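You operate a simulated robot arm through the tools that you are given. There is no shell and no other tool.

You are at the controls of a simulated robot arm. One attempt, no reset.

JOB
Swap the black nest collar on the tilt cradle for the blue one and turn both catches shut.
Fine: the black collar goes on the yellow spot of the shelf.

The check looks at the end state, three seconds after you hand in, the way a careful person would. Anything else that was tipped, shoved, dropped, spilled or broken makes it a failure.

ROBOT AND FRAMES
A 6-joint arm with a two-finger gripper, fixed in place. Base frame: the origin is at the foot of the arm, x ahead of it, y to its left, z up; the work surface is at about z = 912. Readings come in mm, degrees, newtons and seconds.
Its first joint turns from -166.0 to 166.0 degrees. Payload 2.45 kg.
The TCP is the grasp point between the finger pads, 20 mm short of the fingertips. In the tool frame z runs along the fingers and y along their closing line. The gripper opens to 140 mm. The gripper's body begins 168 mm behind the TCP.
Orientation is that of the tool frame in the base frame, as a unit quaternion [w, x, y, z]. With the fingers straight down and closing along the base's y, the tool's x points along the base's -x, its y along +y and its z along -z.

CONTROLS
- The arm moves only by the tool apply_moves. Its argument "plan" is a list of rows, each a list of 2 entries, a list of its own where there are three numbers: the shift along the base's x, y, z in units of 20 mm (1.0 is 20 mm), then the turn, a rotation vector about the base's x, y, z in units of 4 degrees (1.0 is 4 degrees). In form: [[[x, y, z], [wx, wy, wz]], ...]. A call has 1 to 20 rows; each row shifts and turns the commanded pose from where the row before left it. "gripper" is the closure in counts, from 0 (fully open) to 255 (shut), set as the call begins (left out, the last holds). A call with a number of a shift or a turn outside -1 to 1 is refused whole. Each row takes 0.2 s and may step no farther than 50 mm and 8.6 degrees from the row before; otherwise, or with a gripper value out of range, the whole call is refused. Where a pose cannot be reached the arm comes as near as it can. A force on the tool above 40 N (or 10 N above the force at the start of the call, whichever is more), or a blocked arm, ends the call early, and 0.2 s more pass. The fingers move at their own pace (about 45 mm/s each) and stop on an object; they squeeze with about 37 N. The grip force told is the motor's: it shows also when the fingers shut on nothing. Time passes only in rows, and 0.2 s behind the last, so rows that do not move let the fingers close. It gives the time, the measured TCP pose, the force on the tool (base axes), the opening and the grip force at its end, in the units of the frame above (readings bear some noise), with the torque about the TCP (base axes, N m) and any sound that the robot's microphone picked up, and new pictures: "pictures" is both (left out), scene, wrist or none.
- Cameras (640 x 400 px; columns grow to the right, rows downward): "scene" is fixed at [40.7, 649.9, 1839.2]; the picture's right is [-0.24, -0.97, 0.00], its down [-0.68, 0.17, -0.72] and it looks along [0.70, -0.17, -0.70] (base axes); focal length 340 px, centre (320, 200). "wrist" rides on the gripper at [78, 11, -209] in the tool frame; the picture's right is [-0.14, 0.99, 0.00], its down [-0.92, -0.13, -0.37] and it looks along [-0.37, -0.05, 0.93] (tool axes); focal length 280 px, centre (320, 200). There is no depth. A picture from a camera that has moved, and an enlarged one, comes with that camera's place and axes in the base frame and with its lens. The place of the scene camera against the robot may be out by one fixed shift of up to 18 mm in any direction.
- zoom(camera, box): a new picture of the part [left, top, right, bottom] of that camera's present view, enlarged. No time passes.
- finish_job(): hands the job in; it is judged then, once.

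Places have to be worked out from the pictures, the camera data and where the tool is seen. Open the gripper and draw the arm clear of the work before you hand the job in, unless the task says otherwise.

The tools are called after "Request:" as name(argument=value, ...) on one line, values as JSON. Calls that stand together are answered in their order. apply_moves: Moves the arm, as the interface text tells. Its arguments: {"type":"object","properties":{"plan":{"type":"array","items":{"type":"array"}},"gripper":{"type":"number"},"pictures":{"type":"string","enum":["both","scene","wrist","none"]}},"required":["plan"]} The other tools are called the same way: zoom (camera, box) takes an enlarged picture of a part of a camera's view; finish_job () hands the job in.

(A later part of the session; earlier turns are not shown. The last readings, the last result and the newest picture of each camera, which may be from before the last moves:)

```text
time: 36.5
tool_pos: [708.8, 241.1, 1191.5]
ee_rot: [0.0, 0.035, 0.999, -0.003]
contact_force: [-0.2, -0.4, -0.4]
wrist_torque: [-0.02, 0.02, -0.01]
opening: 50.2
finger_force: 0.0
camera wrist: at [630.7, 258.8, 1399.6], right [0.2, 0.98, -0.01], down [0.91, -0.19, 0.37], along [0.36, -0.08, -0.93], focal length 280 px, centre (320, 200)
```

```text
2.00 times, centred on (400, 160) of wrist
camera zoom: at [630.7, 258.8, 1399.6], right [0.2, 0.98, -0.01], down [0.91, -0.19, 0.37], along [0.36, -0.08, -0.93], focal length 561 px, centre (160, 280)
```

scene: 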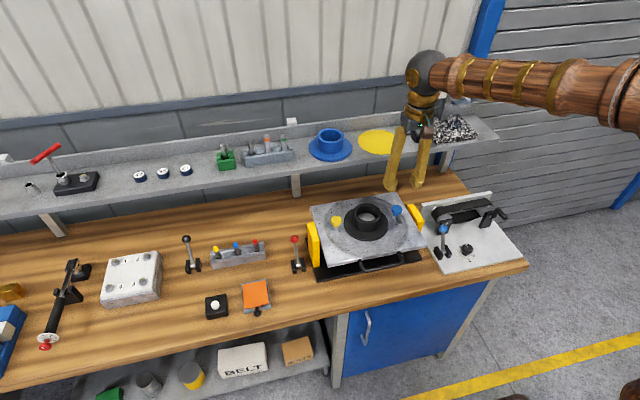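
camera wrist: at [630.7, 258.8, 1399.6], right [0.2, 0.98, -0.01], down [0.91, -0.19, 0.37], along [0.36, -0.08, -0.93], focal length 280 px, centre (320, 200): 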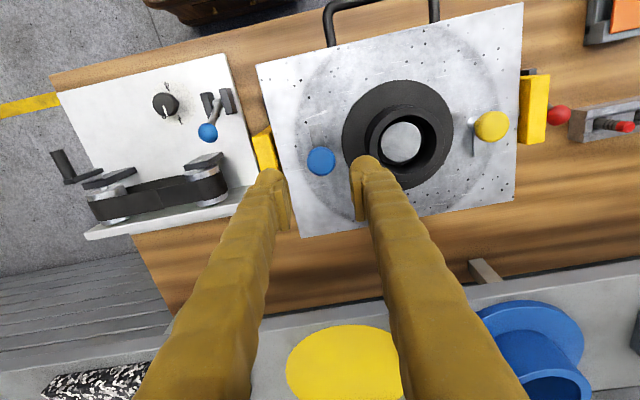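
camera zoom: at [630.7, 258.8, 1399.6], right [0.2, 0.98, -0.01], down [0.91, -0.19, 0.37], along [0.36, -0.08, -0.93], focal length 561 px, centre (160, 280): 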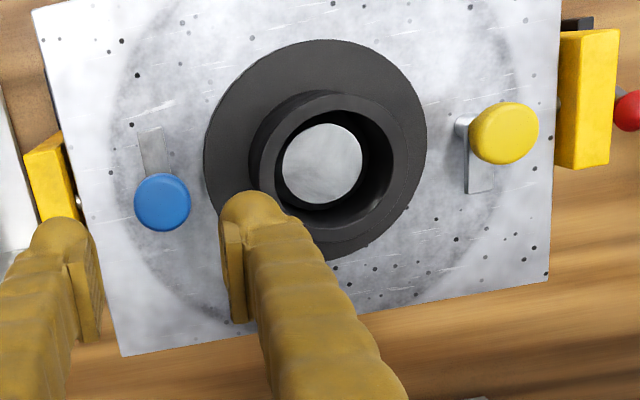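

Both catches are now clear of the flange, and the bore seems to sit over a raised spigot (so the collar must be lifted straight up). I move over the collar centre (708.4, 340), square the yaw so the fingers close along y, and set a ~105 mm opening.

Request:
apply_moves(plan=[[[0, 0.99, 0], [0, 0, 0.25]], [[0, 0.99, 0], [0, 0, 0.25]], [[0, 0.99, 0], [0, 0, 0.25]], [[0, 0.99, 0], [0, 0, 0.25]], [[0, 0.99, 0], [0, 0, 0]], [[0, 0, 0], [0, 0, 0]]], gripper=64, pictures="both")

Request:
zoom(camera="wrist", box=[220, 80, 420, 240])

```text
time: 37.9
tool_pos: [707.7, 341.5, 1190.7]
ee_rot: [0.0, -0.001, 1.0, -0.004]
contact_force: [-0.1, 1.4, -0.6]
wrist_torque: [0.0, -0.03, 0.01]
opening: 104.7
finger_force: 0.0
camera wrist: at [629.2, 352.9, 1399.7], right [0.14, 0.99, -0.01], down [0.92, -0.12, 0.37], along [0.37, -0.06, -0.93], focal length 280 px, centre (320, 200)
```

scene: 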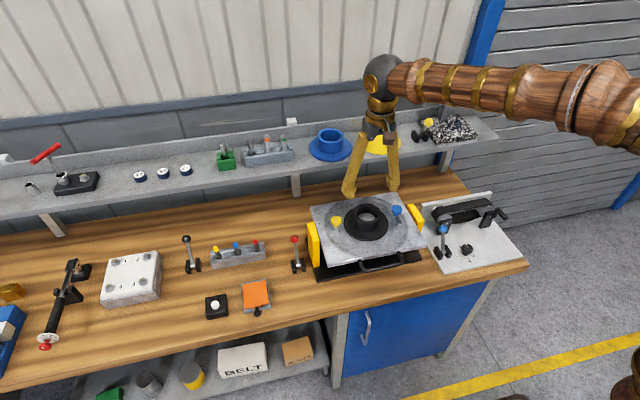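
wrist: 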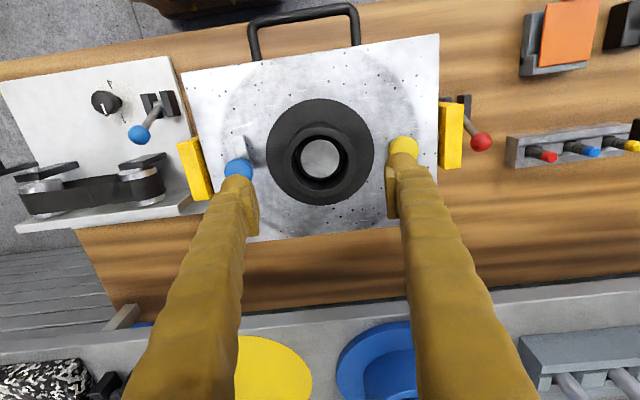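

```text
2.50 times, centred on (320, 160) of wrist
camera zoom: at [629.2, 352.9, 1399.7], right [0.14, 0.99, -0.01], down [0.92, -0.12, 0.37], along [0.37, -0.06, -0.93], focal length 701 px, centre (320, 300)
```

zoom: 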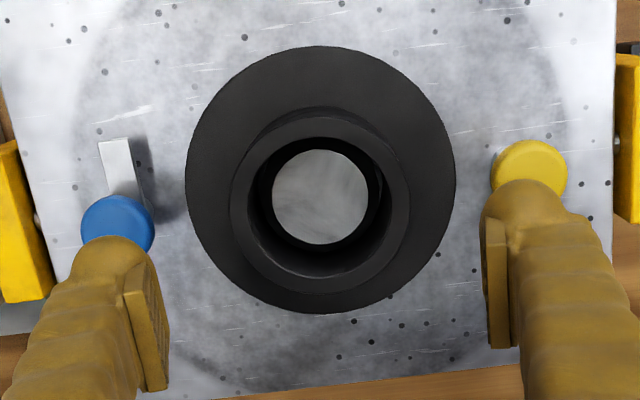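

The collar is centred between the fingers (about (707, 339.5)), and a tiny 0.4° tool tilt has crept in, which I remove. I descend straight to z ≈ 1068 so the tips stay just above the flange.

Request:
apply_moves(plan=[[[0, -0.03, -0.85], [0.1, 0, 0]], [[0, 0, -0.9], [0, 0, 0]], [[0, 0, -0.9], [0, 0, 0]], [[0, 0, -0.9], [0, 0, 0]], [[0, 0, -0.9], [0, 0, 0]], [[0, 0, -0.9], [0, 0, 0]], [[0, 0, -0.75], [0, 0, 0]], [[0, 0, 0], [0, 0, 0]]], pictures="both")

Request:
zoom(camera="scene", box=[310, 170, 420, 250])

```text
time: 39.7
tool_pos: [706.7, 338.5, 1066.4]
ee_rot: [0.001, -0.001, 1.0, -0.001]
contact_force: [0.8, 0.1, 0.1]
wrist_torque: [-0.01, 0.0, -0.03]
opening: 104.6
finger_force: 0.1
camera wrist: at [627.9, 349.8, 1275.7], right [0.14, 0.99, 0.0], down [0.92, -0.13, 0.37], along [0.37, -0.05, -0.93], focal length 280 px, centre (320, 200)
```

scene: 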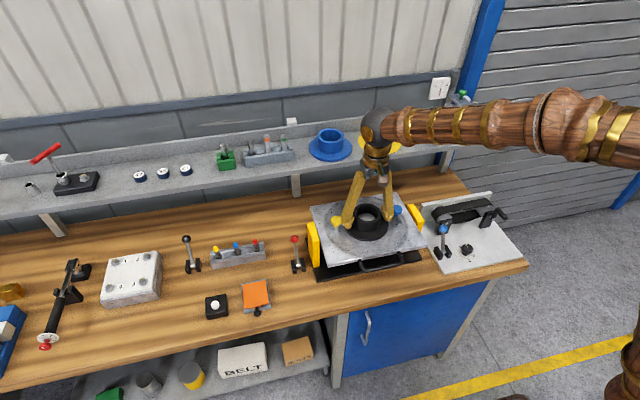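
wrist: 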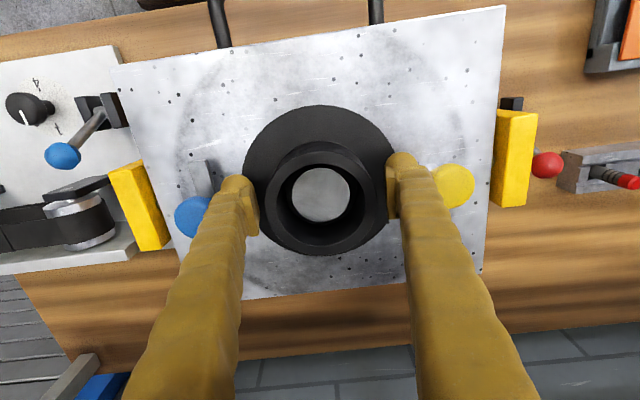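

```text
5.00 times, centred on (365, 210) of scene
camera zoom: at [40.7, 649.9, 1839.2], right [-0.24, -0.97, 0.0], down [-0.68, 0.17, -0.72], along [0.7, -0.17, -0.7], focal length 1702 px, centre (95, 150)
```

zoom: 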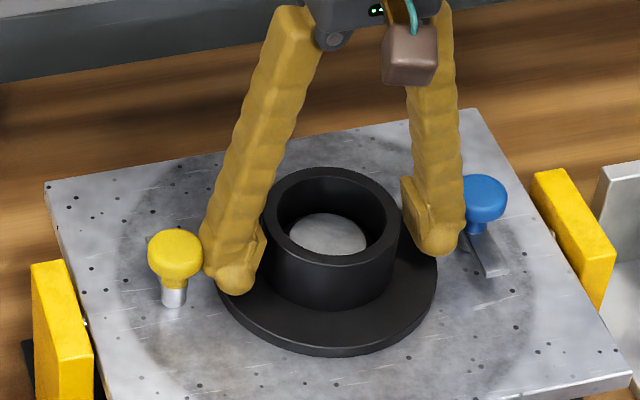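

The fingers straddle the tube with knobs clear on both sides. I close on the tube.

Request:
apply_moves(plan=[[[0, 0, 0], [0, 0, 0]], [[0, 0, 0], [0, 0, 0]], [[0, 0, 0], [0, 0, 0]], [[0, 0, 0], [0, 0, 0]]], gripper=255, pictures="wrist")

```text
time: 40.7
tool_pos: [707.6, 339.0, 1067.0]
ee_rot: [0.002, -0.001, 1.0, 0.0]
contact_force: [-0.6, 1.3, 1.9]
wrist_torque: [0.01, -0.07, 0.02]
opening: 88.4
finger_force: 37.4
camera wrist: at [627.9, 349.9, 1275.9], right [0.14, 0.99, 0.0], down [0.92, -0.13, 0.37], along [0.37, -0.05, -0.93], focal length 280 px, centre (320, 200)
```

wrist: 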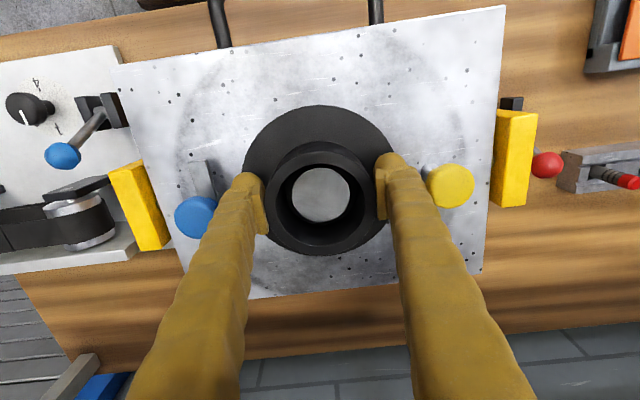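

Gripped at 88 mm with almost no side force, so the collar's y is right at the TCP. I lift gently 30 mm and check the load.

Request:
apply_moves(plan=[[[0, 0, 0.25], [0, 0, 0]], [[0, 0, 0.25], [0, 0, 0]], [[0, 0, 0.5], [0, 0, 0]], [[0, 0, 0.5], [0, 0, 0]]], pictures="both")

Request:
zoom(camera="scene", box=[310, 170, 420, 250])

```text
time: 41.7
tool_pos: [707.6, 339.0, 1097.7]
ee_rot: [0.001, 0.0, 1.0, -0.001]
contact_force: [0.1, -0.3, -2.3]
wrist_torque: [0.02, 0.04, -0.05]
opening: 88.2
finger_force: 37.4
camera wrist: at [629.3, 349.8, 1307.4], right [0.14, 0.99, 0.0], down [0.92, -0.13, 0.37], along [0.37, -0.05, -0.93], focal length 280 px, centre (320, 200)
```

scene: 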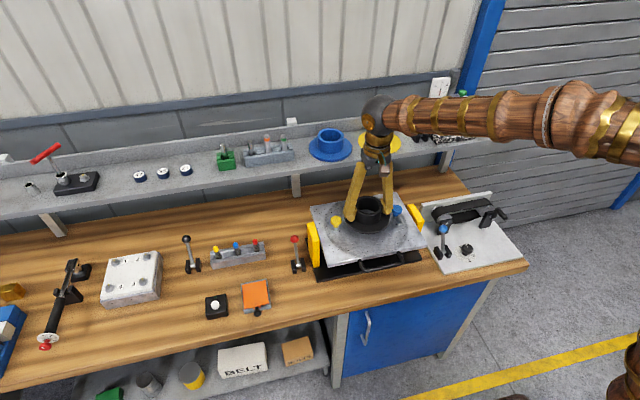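
wrist: 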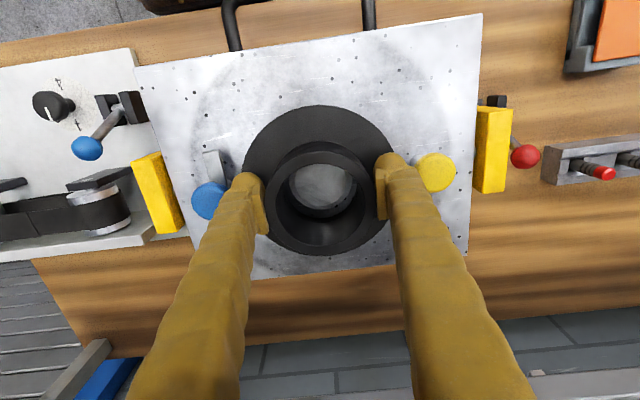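

```text
5.00 times, centred on (365, 210) of scene
camera zoom: at [40.7, 649.9, 1839.2], right [-0.24, -0.97, 0.0], down [-0.68, 0.17, -0.72], along [0.7, -0.17, -0.7], focal length 1702 px, centre (95, 150)
```

zoom: 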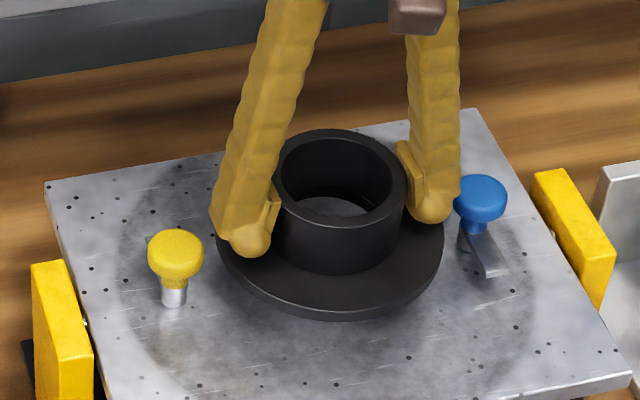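

The collar came up cleanly with a small load. I keep lifting straight up to about z = 1290 to clear the shelf height.

Request:
apply_moves(plan=[[[0, 0, 0.96], [0, 0, 0]], [[0, 0, 0.96], [0, 0, 0]], [[0, 0, 0.96], [0, 0, 0]], [[0, 0, 0.96], [0, 0, 0]], [[0, 0, 0.96], [0, 0, 0]], [[0, 0, 0.96], [0, 0, 0]], [[0, 0, 0.96], [0, 0, 0]], [[0, 0, 0.96], [0, 0, 0]], [[0, 0, 0.96], [0, 0, 0]], [[0, 0, 0.96], [0, 0, 0]]], pictures="both")

Request:
zoom(camera="scene", box=[300, 100, 420, 250])

Request:
zoom(camera="scene", box=[325, 185, 415, 245])

```text
time: 43.9
tool_pos: [707.3, 338.9, 1291.9]
ee_rot: [0.0, -0.001, 1.0, 0.0]
contact_force: [0.0, -0.5, -2.6]
wrist_torque: [0.03, 0.0, 0.05]
opening: 88.4
finger_force: 36.6
camera wrist: at [628.5, 349.7, 1501.2], right [0.14, 0.99, 0.0], down [0.92, -0.13, 0.37], along [0.37, -0.05, -0.93], focal length 280 px, centre (320, 200)
```

scene: 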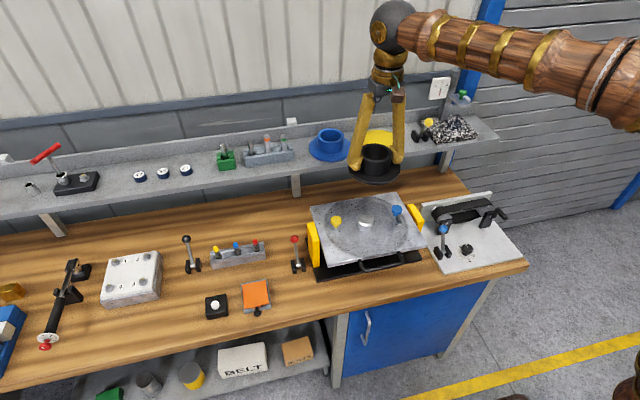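
wrist: 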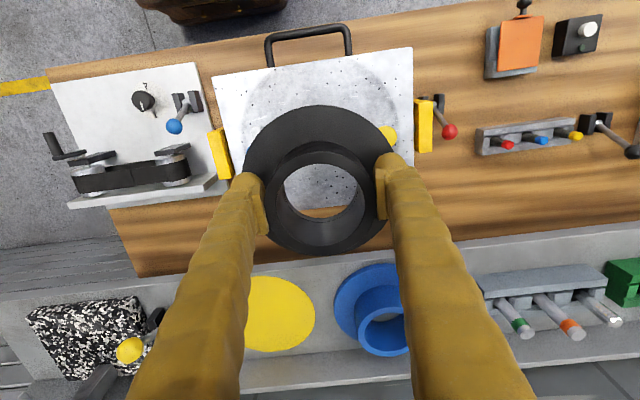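

```text
2.67 times, centred on (360, 175) of scene
camera zoom: at [40.7, 649.9, 1839.2], right [-0.24, -0.97, 0.0], down [-0.68, 0.17, -0.72], along [0.7, -0.17, -0.7], focal length 908 px, centre (213, 267)
```

zoom: 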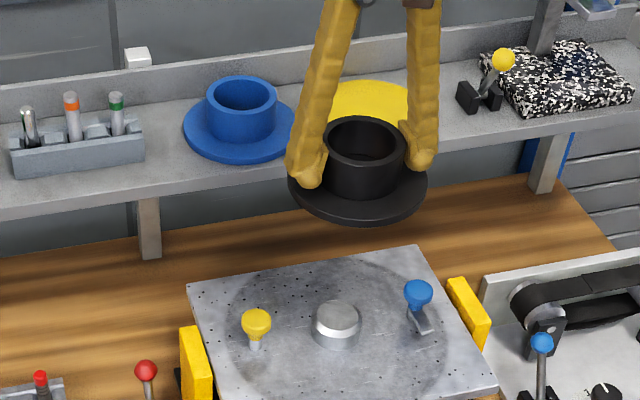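

```text
6.67 times, centred on (370, 215) of scene
camera zoom: at [40.7, 649.9, 1839.2], right [-0.24, -0.97, 0.0], down [-0.68, 0.17, -0.72], along [0.7, -0.17, -0.7], focal length 2269 px, centre (-13, 100)
```

zoom: 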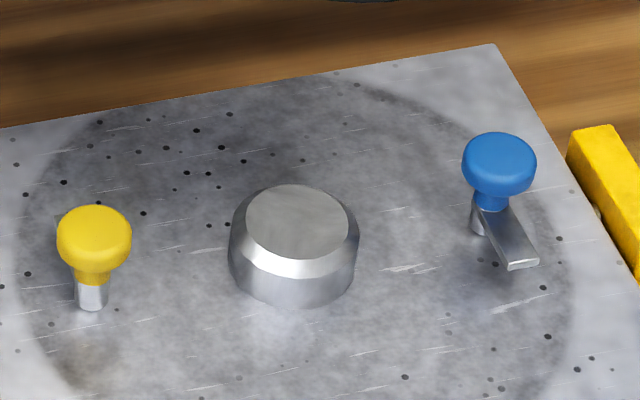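

The spigot is now visible (about 60 mm with a generous chamfer). Several views agree that the yellow spot is centred near (923, 230) on the shelf at z ≈ 1182, so I carry the collar over it at this safe height.

Request:
apply_moves(plan=[[[0.9, -0.494, 0], [0, 0, 0]], [[0.98, -0.494, 0], [0, 0, 0]], [[0.98, -0.494, 0], [0, 0, 0]], [[0.98, -0.494, 0], [0, 0, 0]], [[0.98, -0.494, 0], [0, 0, 0]], [[0.98, -0.494, 0], [0, 0, 0]], [[0.98, -0.494, 0], [0, 0, 0]], [[0.98, -0.494, 0], [0, 0, 0]], [[0.98, -0.494, 0], [0, 0, 0]], [[0.98, -0.494, 0], [0, 0, 0]], [[0.98, -0.494, 0], [0, 0, 0]], [[0, 0, 0], [0, 0, 0]]], pictures="both")

Request:
zoom(camera="scene", box=[300, 60, 480, 190])

```text
time: 46.5
tool_pos: [923.9, 230.5, 1292.6]
ee_rot: [0.001, -0.001, 1.0, 0.0]
contact_force: [-0.4, -0.1, -1.9]
wrist_torque: [0.01, 0.02, -0.02]
opening: 88.4
finger_force: 36.5
camera wrist: at [843.7, 240.5, 1500.3], right [0.14, 0.99, 0.0], down [0.92, -0.13, 0.37], along [0.37, -0.05, -0.93], focal length 280 px, centre (320, 200)
```

scene: 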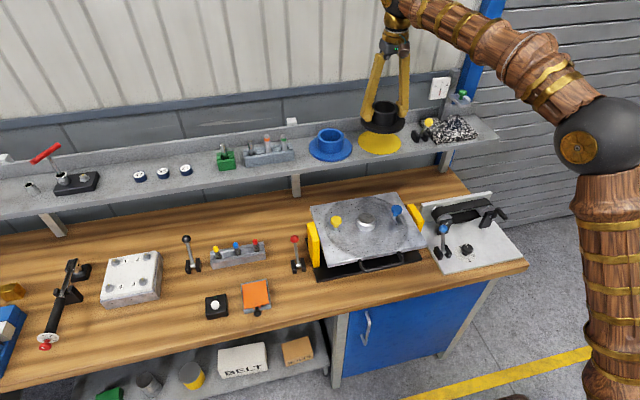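
wrist: 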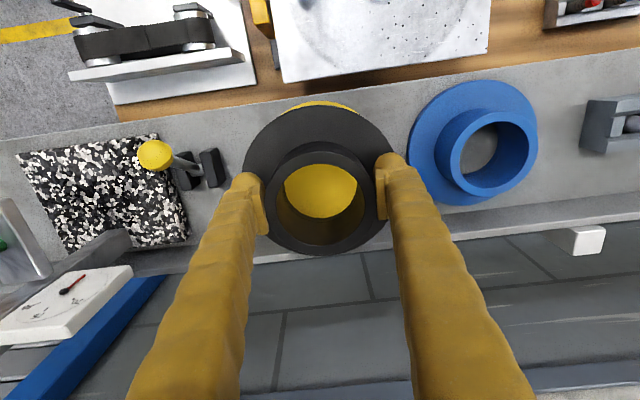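

```text
3.08 times, centred on (390, 125) of scene
camera zoom: at [40.7, 649.9, 1839.2], right [-0.24, -0.97, 0.0], down [-0.68, 0.17, -0.72], along [0.7, -0.17, -0.7], focal length 1047 px, centre (105, 431)
```

zoom: 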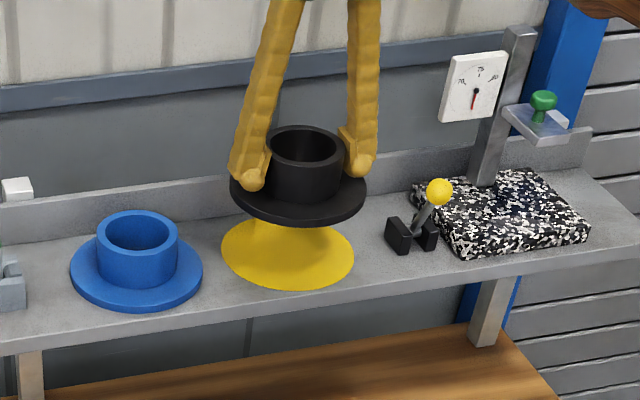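

The collar hangs over the spot. I enlarge the wrist view to compare the spot's rim with the collar's flange before lowering.

Request:
zoom(camera="wrist", box=[220, 80, 420, 280])

Request:
zoom(camera="wrist", box=[390, 60, 570, 220])

```text
2.00 times, centred on (320, 180) of wrist
camera zoom: at [843.7, 240.5, 1500.3], right [0.14, 0.99, 0.0], down [0.92, -0.13, 0.37], along [0.37, -0.05, -0.93], focal length 561 px, centre (320, 240)
```

zoom: 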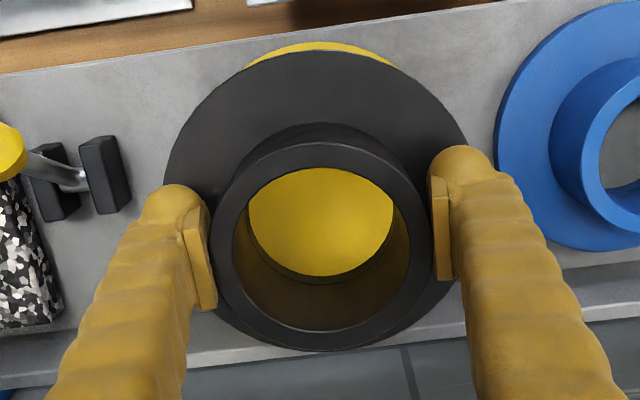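

```text
2.50 times, centred on (480, 140) of wrist
camera zoom: at [843.7, 240.5, 1500.3], right [0.14, 0.99, 0.0], down [0.92, -0.13, 0.37], along [0.37, -0.05, -0.93], focal length 701 px, centre (-80, 350)
```

zoom: 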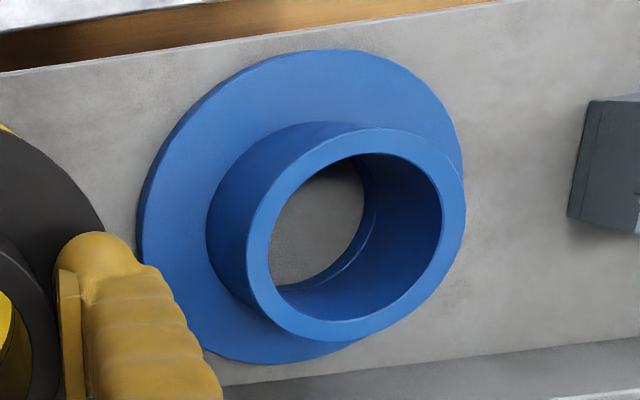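

The spot's visible rim fits a centre of about (924, 230), matching the collar. I lower 62 mm, leaving a margin above the shelf.

Request:
apply_moves(plan=[[[0, 0, -0.8], [0, 0, 0]], [[0, 0, -0.8], [0, 0, 0]], [[0, 0, -0.8], [0, 0, 0]], [[0, 0, -0.7], [0, 0, 0]], [[0, 0, 0], [0, 0, 0]]], pictures="both")

Request:
zoom(camera="scene", box=[320, 90, 440, 180])

Request:
zoom(camera="wrist", box=[220, 80, 420, 280])

```text
time: 47.7
tool_pos: [924.0, 231.2, 1227.4]
ee_rot: [0.0, 0.0, 1.0, 0.0]
contact_force: [0.3, 0.4, -2.5]
wrist_torque: [0.0, 0.0, 0.0]
opening: 88.5
finger_force: 37.0
camera wrist: at [844.3, 240.8, 1436.8], right [0.14, 0.99, 0.0], down [0.92, -0.13, 0.37], along [0.37, -0.05, -0.93], focal length 280 px, centre (320, 200)
```

scene: 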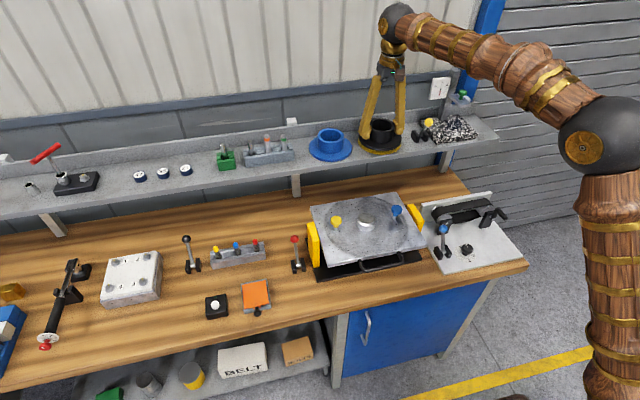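
wrist: 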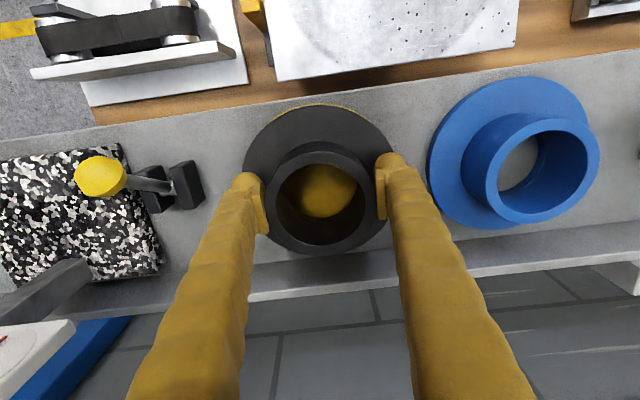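

```text
4.44 times, centred on (380, 135) of scene
camera zoom: at [40.7, 649.9, 1839.2], right [-0.24, -0.97, 0.0], down [-0.68, 0.17, -0.72], along [0.7, -0.17, -0.7], focal length 1513 px, centre (53, 489)
```

zoom: 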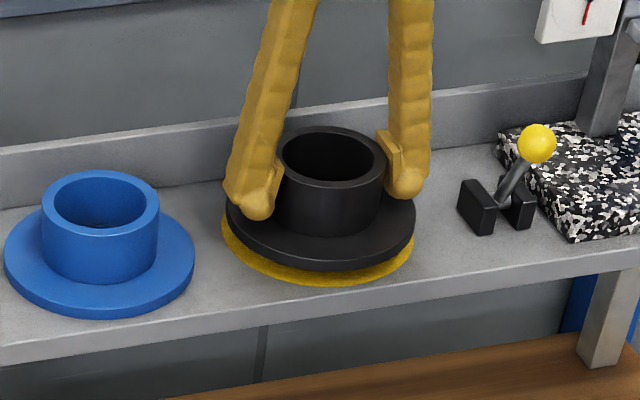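

```text
2.00 times, centred on (320, 180) of wrist
camera zoom: at [844.3, 240.8, 1436.8], right [0.14, 0.99, 0.0], down [0.92, -0.13, 0.37], along [0.37, -0.05, -0.93], focal length 561 px, centre (320, 240)
```

zoom: 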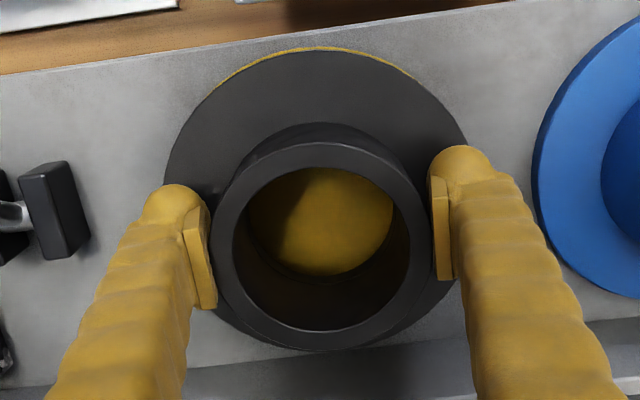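

The collar looks concentric with the spot and about 10 mm above it. I lower in small steps watching the vertical force.

Request:
apply_moves(plan=[[[0, 0, -0.1], [0, 0, 0]], [[0, 0, -0.1], [0, 0, 0]], [[0, 0, -0.1], [0, 0, 0]]], pictures="none")

Request:
apply_moves(plan=[[[0, 0, -0.05], [0, 0, 0]], [[0, 0, -0.05], [0, 0, 0]]], pictures="scene")

Request:
zoom(camera="scene", box=[320, 90, 440, 180])

```text
time: 48.5
tool_pos: [922.5, 231.5, 1222.5]
ee_rot: [0.001, -0.001, 1.0, 0.0]
contact_force: [0.6, 0.3, -2.7]
wrist_torque: [-0.03, 0.04, 0.05]
opening: 88.0
finger_force: 37.4
```

```text
time: 49.1
tool_pos: [923.6, 230.9, 1220.2]
ee_rot: [0.001, -0.001, 1.0, 0.0]
contact_force: [-0.7, -0.4, -2.2]
wrist_torque: [0.0, 0.03, -0.04]
opening: 88.3
finger_force: 37.0
```

scene: 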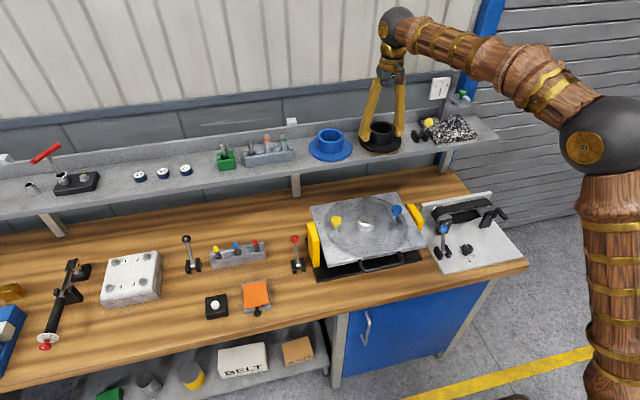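

```text
4.44 times, centred on (380, 135) of scene
camera zoom: at [40.7, 649.9, 1839.2], right [-0.24, -0.97, 0.0], down [-0.68, 0.17, -0.72], along [0.7, -0.17, -0.7], focal length 1513 px, centre (53, 489)
```

zoom: 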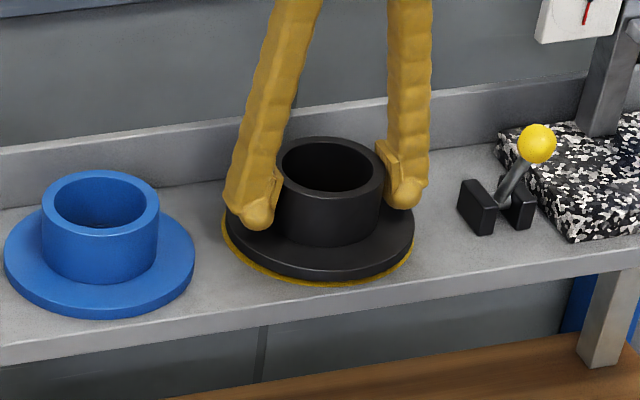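

Nearly down, still no contact. I keep lowering by 1 mm steps.

Request:
apply_moves(plan=[[[0, 0, -0.05], [0, 0, 0]], [[0, 0, -0.05], [0, 0, 0]]], pictures="none")

Request:
apply_moves(plan=[[[0, 0, -0.05], [0, 0, 0]]], pictures="scene")

Request:
zoom(camera="scene", box=[320, 90, 440, 180])

```text
time: 49.7
tool_pos: [922.3, 229.3, 1218.8]
ee_rot: [0.001, -0.001, 1.0, 0.001]
contact_force: [0.0, -0.2, -2.8]
wrist_torque: [-0.01, 0.01, 0.02]
opening: 88.3
finger_force: 37.2
```

```text
time: 50.1
tool_pos: [923.0, 230.4, 1217.4]
ee_rot: [0.001, -0.001, 1.0, 0.0]
contact_force: [0.6, -0.5, -3.0]
wrist_torque: [-0.02, 0.01, 0.01]
opening: 88.2
finger_force: 36.7
```

scene: 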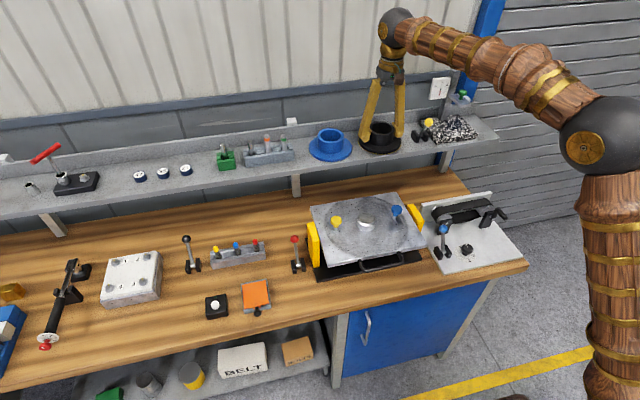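

```text
4.44 times, centred on (380, 135) of scene
camera zoom: at [40.7, 649.9, 1839.2], right [-0.24, -0.97, 0.0], down [-0.68, 0.17, -0.72], along [0.7, -0.17, -0.7], focal length 1513 px, centre (53, 489)
```

zoom: 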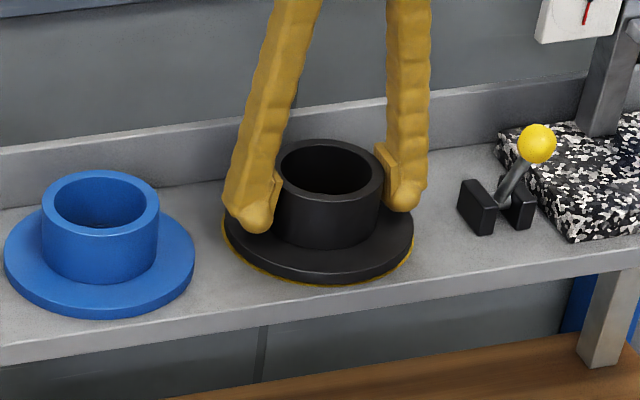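

Still hanging by a hair (load unchanged at −3 N). Two more small steps.

Request:
apply_moves(plan=[[[0, 0, -0.05], [0, 0, 0]]], pictures="none")

Request:
apply_moves(plan=[[[0, 0, -0.05], [0, 0, 0]]], pictures="none")

```text
time: 50.5
tool_pos: [922.6, 230.4, 1216.9]
ee_rot: [0.0, -0.002, 1.0, 0.0]
contact_force: [-0.4, 0.7, -3.1]
wrist_torque: [0.0, 0.01, -0.01]
opening: 88.3
finger_force: 36.9
```

```text
time: 50.9
tool_pos: [922.2, 230.5, 1216.1]
ee_rot: [0.0, -0.001, 1.0, 0.0]
contact_force: [0.0, 0.2, -1.3]
wrist_torque: [-0.02, 0.03, 0.04]
opening: 88.2
finger_force: 37.2
```

The load just lessened, suggesting first contact; one more small step to confirm.

Request:
apply_moves(plan=[[[0, 0, -0.04], [0, 0, 0]]], pictures="none")

Request:
apply_moves(plan=[[[0, 0, -0.04], [0, 0, 0]]], pictures="scene")

Request:
zoom(camera="scene", box=[320, 90, 440, 180])

```text
time: 51.3
tool_pos: [922.6, 231.0, 1214.3]
ee_rot: [0.001, -0.001, 1.0, 0.0]
contact_force: [-0.6, -2.6, 3.1]
wrist_torque: [-0.01, 0.32, 0.12]
opening: 88.2
finger_force: 36.7
```

```text
time: 51.7
tool_pos: [923.1, 232.4, 1215.0]
ee_rot: [0.001, -0.002, 1.0, -0.001]
contact_force: [0.9, -4.5, 10.0]
wrist_torque: [0.07, 0.73, 0.23]
opening: 88.1
finger_force: 36.5
```

scene: 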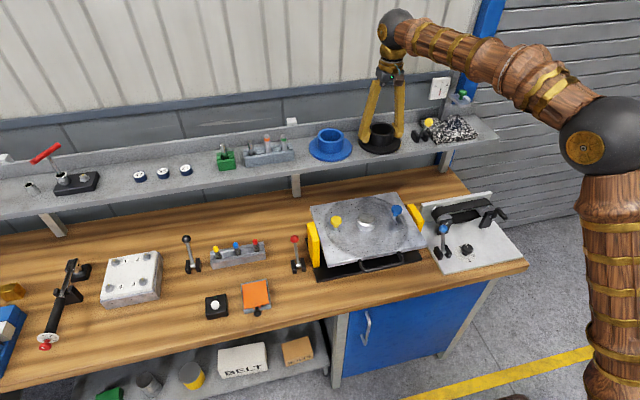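

```text
4.44 times, centred on (380, 135) of scene
camera zoom: at [40.7, 649.9, 1839.2], right [-0.24, -0.97, 0.0], down [-0.68, 0.17, -0.72], along [0.7, -0.17, -0.7], focal length 1513 px, centre (53, 489)
```

zoom: 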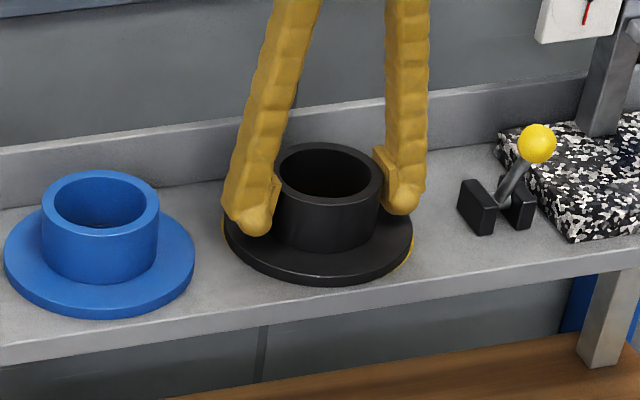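

Contact confirmed at +10 N; the collar sits on the spot, concentric. I release by opening to about 106 mm.

Request:
apply_moves(plan=[[[0, 0, 0], [0, 0, 0]], [[0, 0, 0], [0, 0, 0]], [[0, 0, 0], [0, 0, 0]]], gripper=62, pictures="both")

Request:
zoom(camera="scene", box=[320, 90, 440, 180])

```text
time: 52.5
tool_pos: [922.5, 231.8, 1214.2]
ee_rot: [0.001, -0.001, 1.0, 0.0]
contact_force: [-0.5, 0.6, 0.0]
wrist_torque: [0.0, 0.01, -0.02]
opening: 106.0
finger_force: 0.0
camera wrist: at [843.6, 241.9, 1423.1], right [0.14, 0.99, 0.0], down [0.92, -0.13, 0.37], along [0.37, -0.05, -0.93], focal length 280 px, centre (320, 200)
```

scene: 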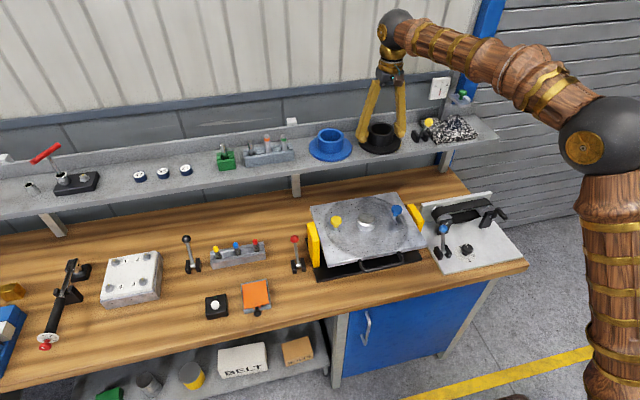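
wrist: 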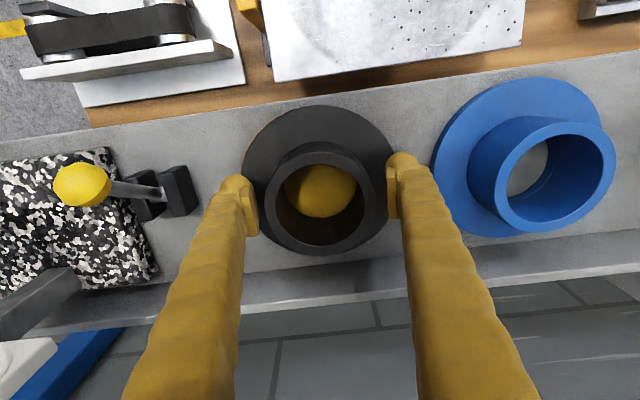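

```text
4.44 times, centred on (380, 135) of scene
camera zoom: at [40.7, 649.9, 1839.2], right [-0.24, -0.97, 0.0], down [-0.68, 0.17, -0.72], along [0.7, -0.17, -0.7], focal length 1513 px, centre (53, 489)
```

zoom: 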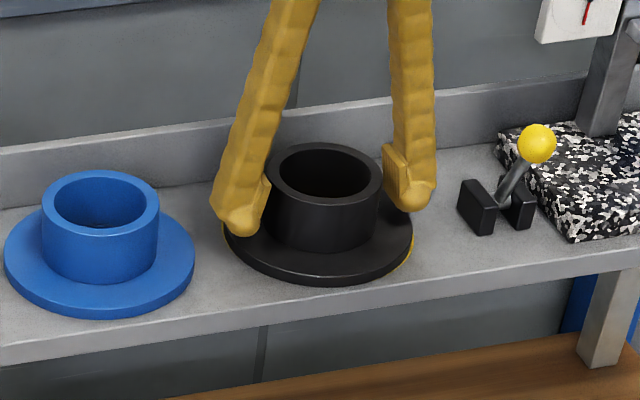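

The black collar rests on the spot, freed. I rise straight up and then move over toward the blue collar near (915, 400).

Request:
apply_moves(plan=[[[0, 0, 0.95], [0, 0, 0]], [[0, 0, 0.95], [0, 0, 0]], [[0, 0, 0.95], [0, 0, 0]], [[0, 0, 0.95], [0, 0, 0]], [[-0.1, 0.93, 0], [0, 0, 0]], [[-0.1, 0.93, 0], [0, 0, 0]], [[-0.1, 0.93, 0], [0, 0, 0]], [[-0.1, 0.93, 0], [0, 0, 0]], [[0, 0.93, 0], [0, 0, 0]], [[0, 0.93, 0], [0, 0, 0]], [[0, 0.93, 0], [0, 0, 0]], [[0, 0.93, 0], [0, 0, 0]], [[0, 0.93, 0], [0, 0, 0]], [[0, 0, 0], [0, 0, 0]]], pictures="both")

Request:
zoom(camera="wrist", box=[200, 60, 440, 260])

Request:
zoom(camera="scene", box=[280, 90, 440, 180])

```text
time: 55.5
tool_pos: [914.5, 401.4, 1289.9]
ee_rot: [0.002, 0.0, 1.0, 0.0]
contact_force: [-1.0, -0.3, -0.3]
wrist_torque: [0.0, 0.03, -0.03]
opening: 105.9
finger_force: 0.0
camera wrist: at [835.2, 410.9, 1498.5], right [0.14, 0.99, 0.0], down [0.92, -0.13, 0.37], along [0.37, -0.05, -0.93], focal length 280 px, centre (320, 200)
```

scene: 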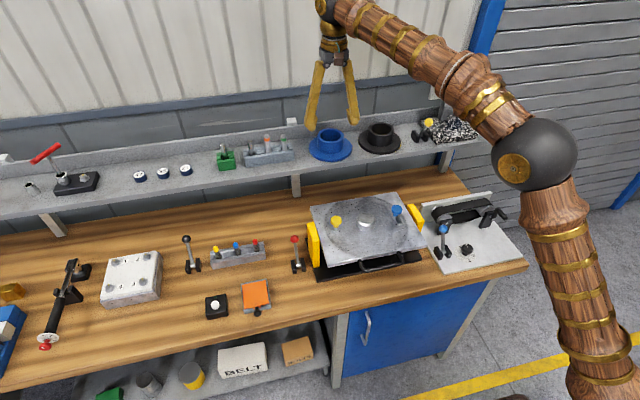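
wrist: 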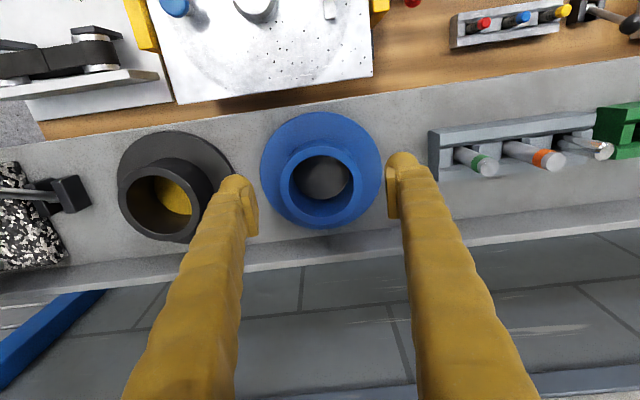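

```text
2.00 times, centred on (320, 160) of wrist
camera zoom: at [835.2, 410.9, 1498.5], right [0.14, 0.99, 0.0], down [0.92, -0.13, 0.37], along [0.37, -0.05, -0.93], focal length 561 px, centre (320, 280)
```

zoom: 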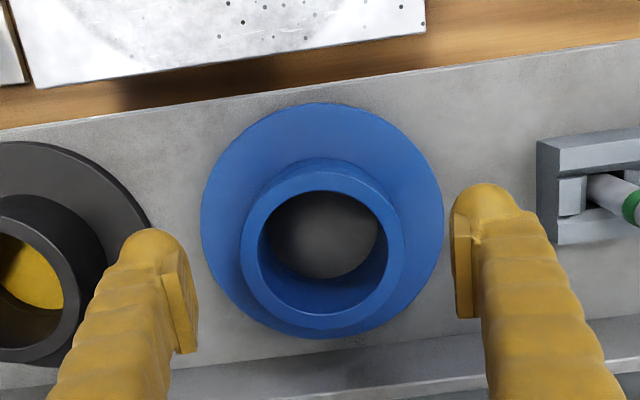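

```text
4.00 times, centred on (360, 135) of scene
camera zoom: at [40.7, 649.9, 1839.2], right [-0.24, -0.97, 0.0], down [-0.68, 0.17, -0.72], along [0.7, -0.17, -0.7], focal length 1362 px, centre (160, 460)
```

zoom: 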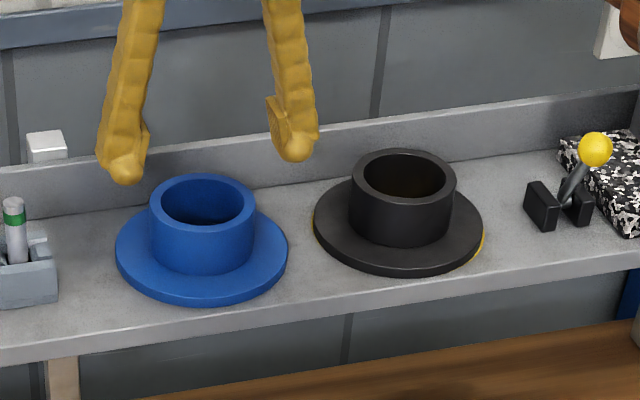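

The blue collar's centre works out to about (924.5, 400.7). I shift 10 mm in x, then descend with fingers on either side of the tube to z ≈ 1216.

Request:
apply_moves(plan=[[[0.5, -0.02, 0], [0, 0, 0]], [[0, 0, 0], [0, 0, 0]], [[0, 0, -0.8], [0, 0, 0]], [[0, 0, -0.8], [0, 0, 0]], [[0, 0, -0.8], [0, 0, 0]], [[0, 0, 0], [0, 0, 0]]], pictures="both")

Request:
zoom(camera="wrist", box=[200, 60, 440, 260])

Request:
zoom(camera="scene", box=[280, 90, 440, 180])

```text
time: 56.9
tool_pos: [924.4, 399.2, 1240.7]
ee_rot: [0.001, 0.0, 1.0, 0.0]
contact_force: [0.1, 0.6, 0.3]
wrist_torque: [0.01, -0.01, 0.04]
opening: 105.5
finger_force: 0.2
camera wrist: at [845.2, 409.1, 1448.9], right [0.14, 0.99, 0.0], down [0.92, -0.13, 0.37], along [0.37, -0.05, -0.93], focal length 280 px, centre (320, 200)
```

scene: 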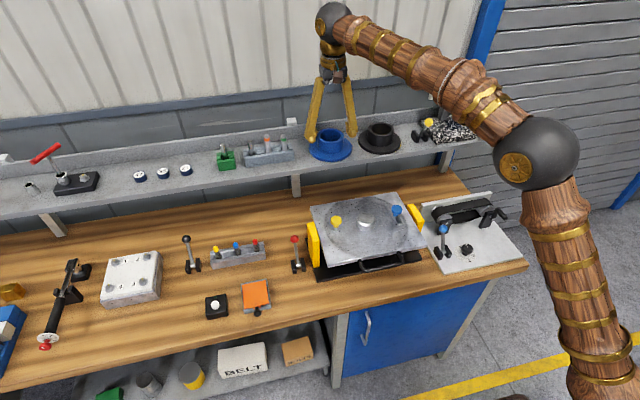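
wrist: 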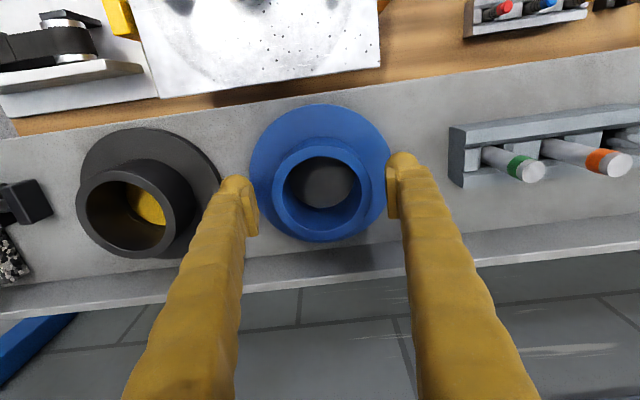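

```text
2.00 times, centred on (320, 160) of wrist
camera zoom: at [845.2, 409.1, 1448.9], right [0.14, 0.99, 0.0], down [0.92, -0.13, 0.37], along [0.37, -0.05, -0.93], focal length 561 px, centre (320, 280)
```

zoom: 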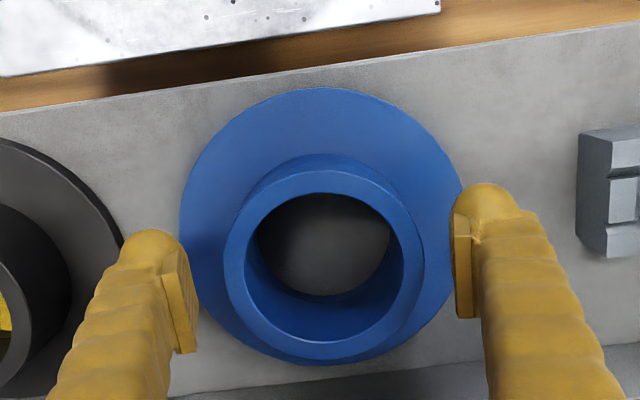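

```text
4.00 times, centred on (360, 135) of scene
camera zoom: at [40.7, 649.9, 1839.2], right [-0.24, -0.97, 0.0], down [-0.68, 0.17, -0.72], along [0.7, -0.17, -0.7], focal length 1362 px, centre (160, 460)
```

zoom: 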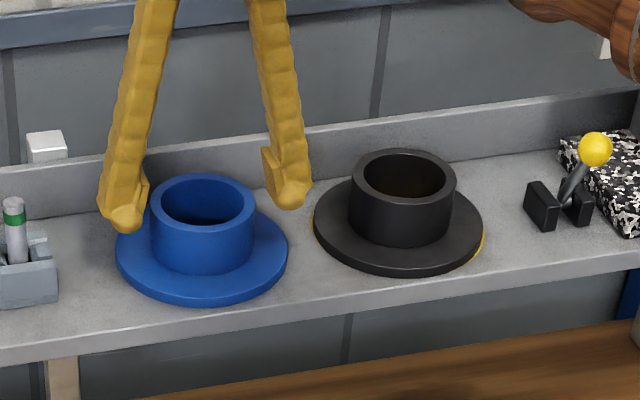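

The fingers are well placed about the blue tube. I descend the last 25 mm to z ≈ 1215.5 and close.

Request:
apply_moves(plan=[[[-0.04, 0.02, -0.6], [0, 0, 0]], [[0, 0, -0.63], [0, 0, 0]], [[0, 0, 0], [0, 0, 0]]], pictures="wrist")

Request:
apply_moves(plan=[[[0, 0, 0], [0, 0, 0]], [[0, 0, 0], [0, 0, 0]], [[0, 0, 0], [0, 0, 0]], [[0, 0, 0], [0, 0, 0]]], gripper=255, pictures="wrist")

Request:
zoom(camera="wrist", box=[220, 80, 420, 280])

```text
time: 57.7
tool_pos: [923.3, 396.9, 1218.1]
ee_rot: [0.0, -0.001, 1.0, 0.0]
contact_force: [-0.1, 0.0, 0.3]
wrist_torque: [0.03, -0.01, -0.03]
opening: 105.9
finger_force: 0.1
camera wrist: at [843.8, 408.0, 1426.1], right [0.14, 0.99, 0.0], down [0.92, -0.13, 0.37], along [0.37, -0.05, -0.93], focal length 280 px, centre (320, 200)
```

wrist: 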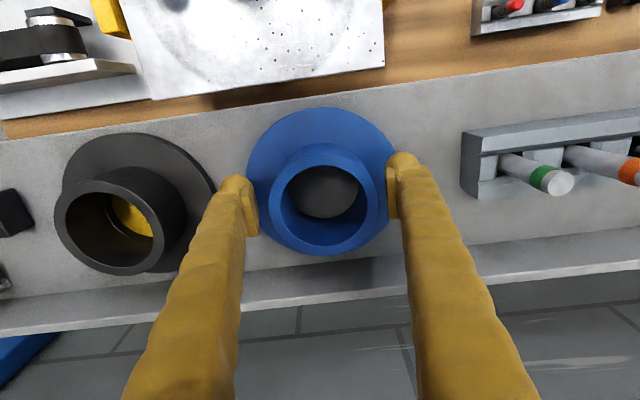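

```text
time: 58.7
tool_pos: [923.2, 396.9, 1217.7]
ee_rot: [0.0, -0.001, 1.0, 0.001]
contact_force: [-0.9, 1.0, 3.8]
wrist_torque: [-0.04, -0.07, -0.05]
opening: 85.5
finger_force: 37.1
camera wrist: at [843.6, 408.0, 1426.4], right [0.14, 0.99, 0.0], down [0.92, -0.13, 0.37], along [0.37, -0.05, -0.93], focal length 280 px, centre (320, 200)
```

wrist: 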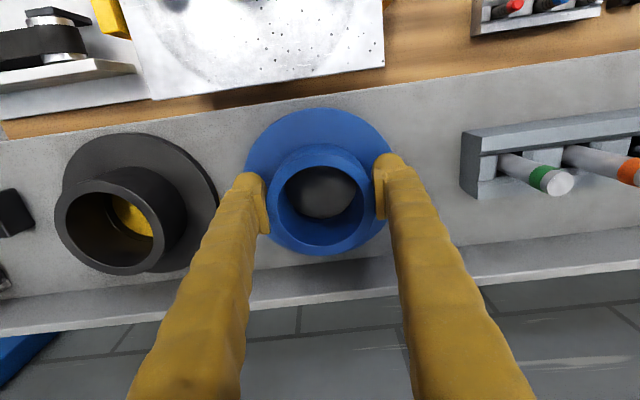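

```text
2.00 times, centred on (320, 180) of wrist
camera zoom: at [843.6, 408.0, 1426.4], right [0.14, 0.99, 0.0], down [0.92, -0.13, 0.37], along [0.37, -0.05, -0.93], focal length 561 px, centre (320, 240)
```

zoom: 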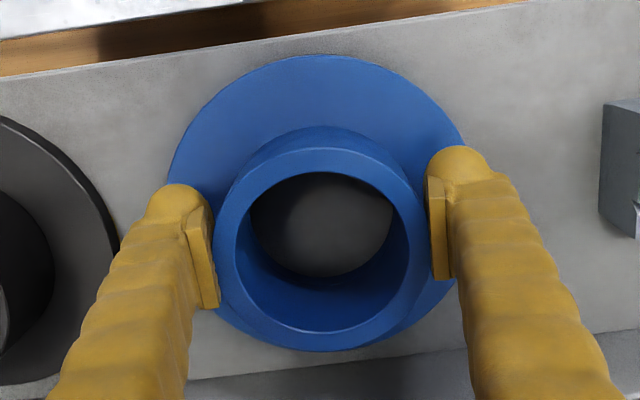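

Gripped (85.5 mm); in the wrist frame the blue tube sits within ~1 mm of where the black one did, so the old grasp pose at the cradle will re-seat it. The arm seems near its reach limit here, so I lift gently first.

Request:
apply_moves(plan=[[[0, 0, 0.25], [0, 0, 0]], [[0, 0, 0.25], [0, 0, 0]], [[0, 0, 0.5], [0, 0, 0]], [[0, 0, 0.5], [0, 0, 0]]], pictures="both")

Request:
zoom(camera="scene", box=[280, 90, 440, 180])

```text
time: 59.7
tool_pos: [924.2, 399.4, 1247.1]
ee_rot: [0.0, -0.001, 1.0, 0.0]
contact_force: [0.1, -0.3, -2.7]
wrist_torque: [0.01, 0.03, 0.01]
opening: 85.9
finger_force: 37.7
camera wrist: at [844.5, 409.3, 1456.5], right [0.14, 0.99, 0.0], down [0.92, -0.13, 0.37], along [0.37, -0.05, -0.93], focal length 280 px, centre (320, 200)
```

scene: 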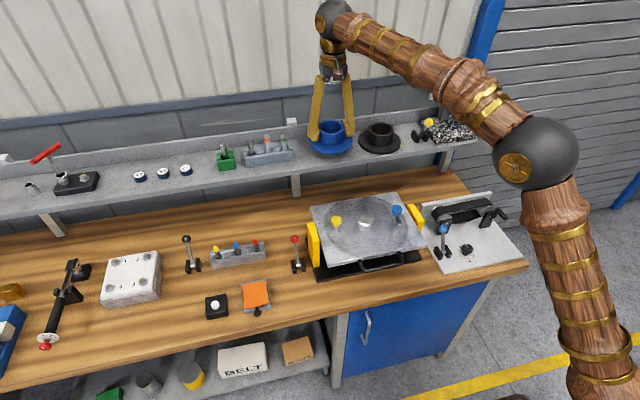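
wrist: 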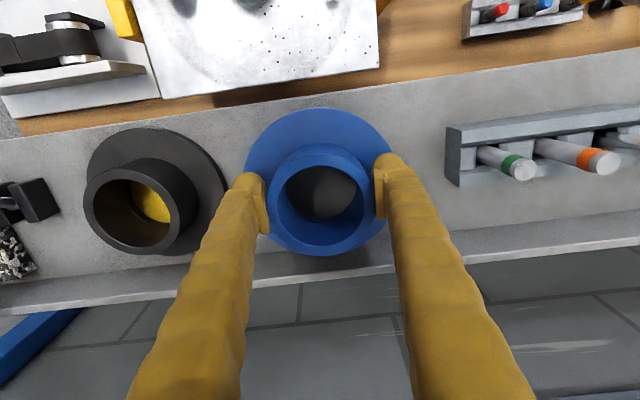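

```text
4.00 times, centred on (360, 135) of scene
camera zoom: at [40.7, 649.9, 1839.2], right [-0.24, -0.97, 0.0], down [-0.68, 0.17, -0.72], along [0.7, -0.17, -0.7], focal length 1362 px, centre (160, 460)
```

zoom: 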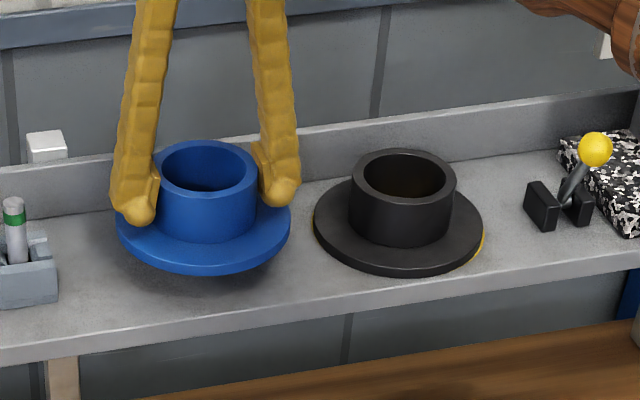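

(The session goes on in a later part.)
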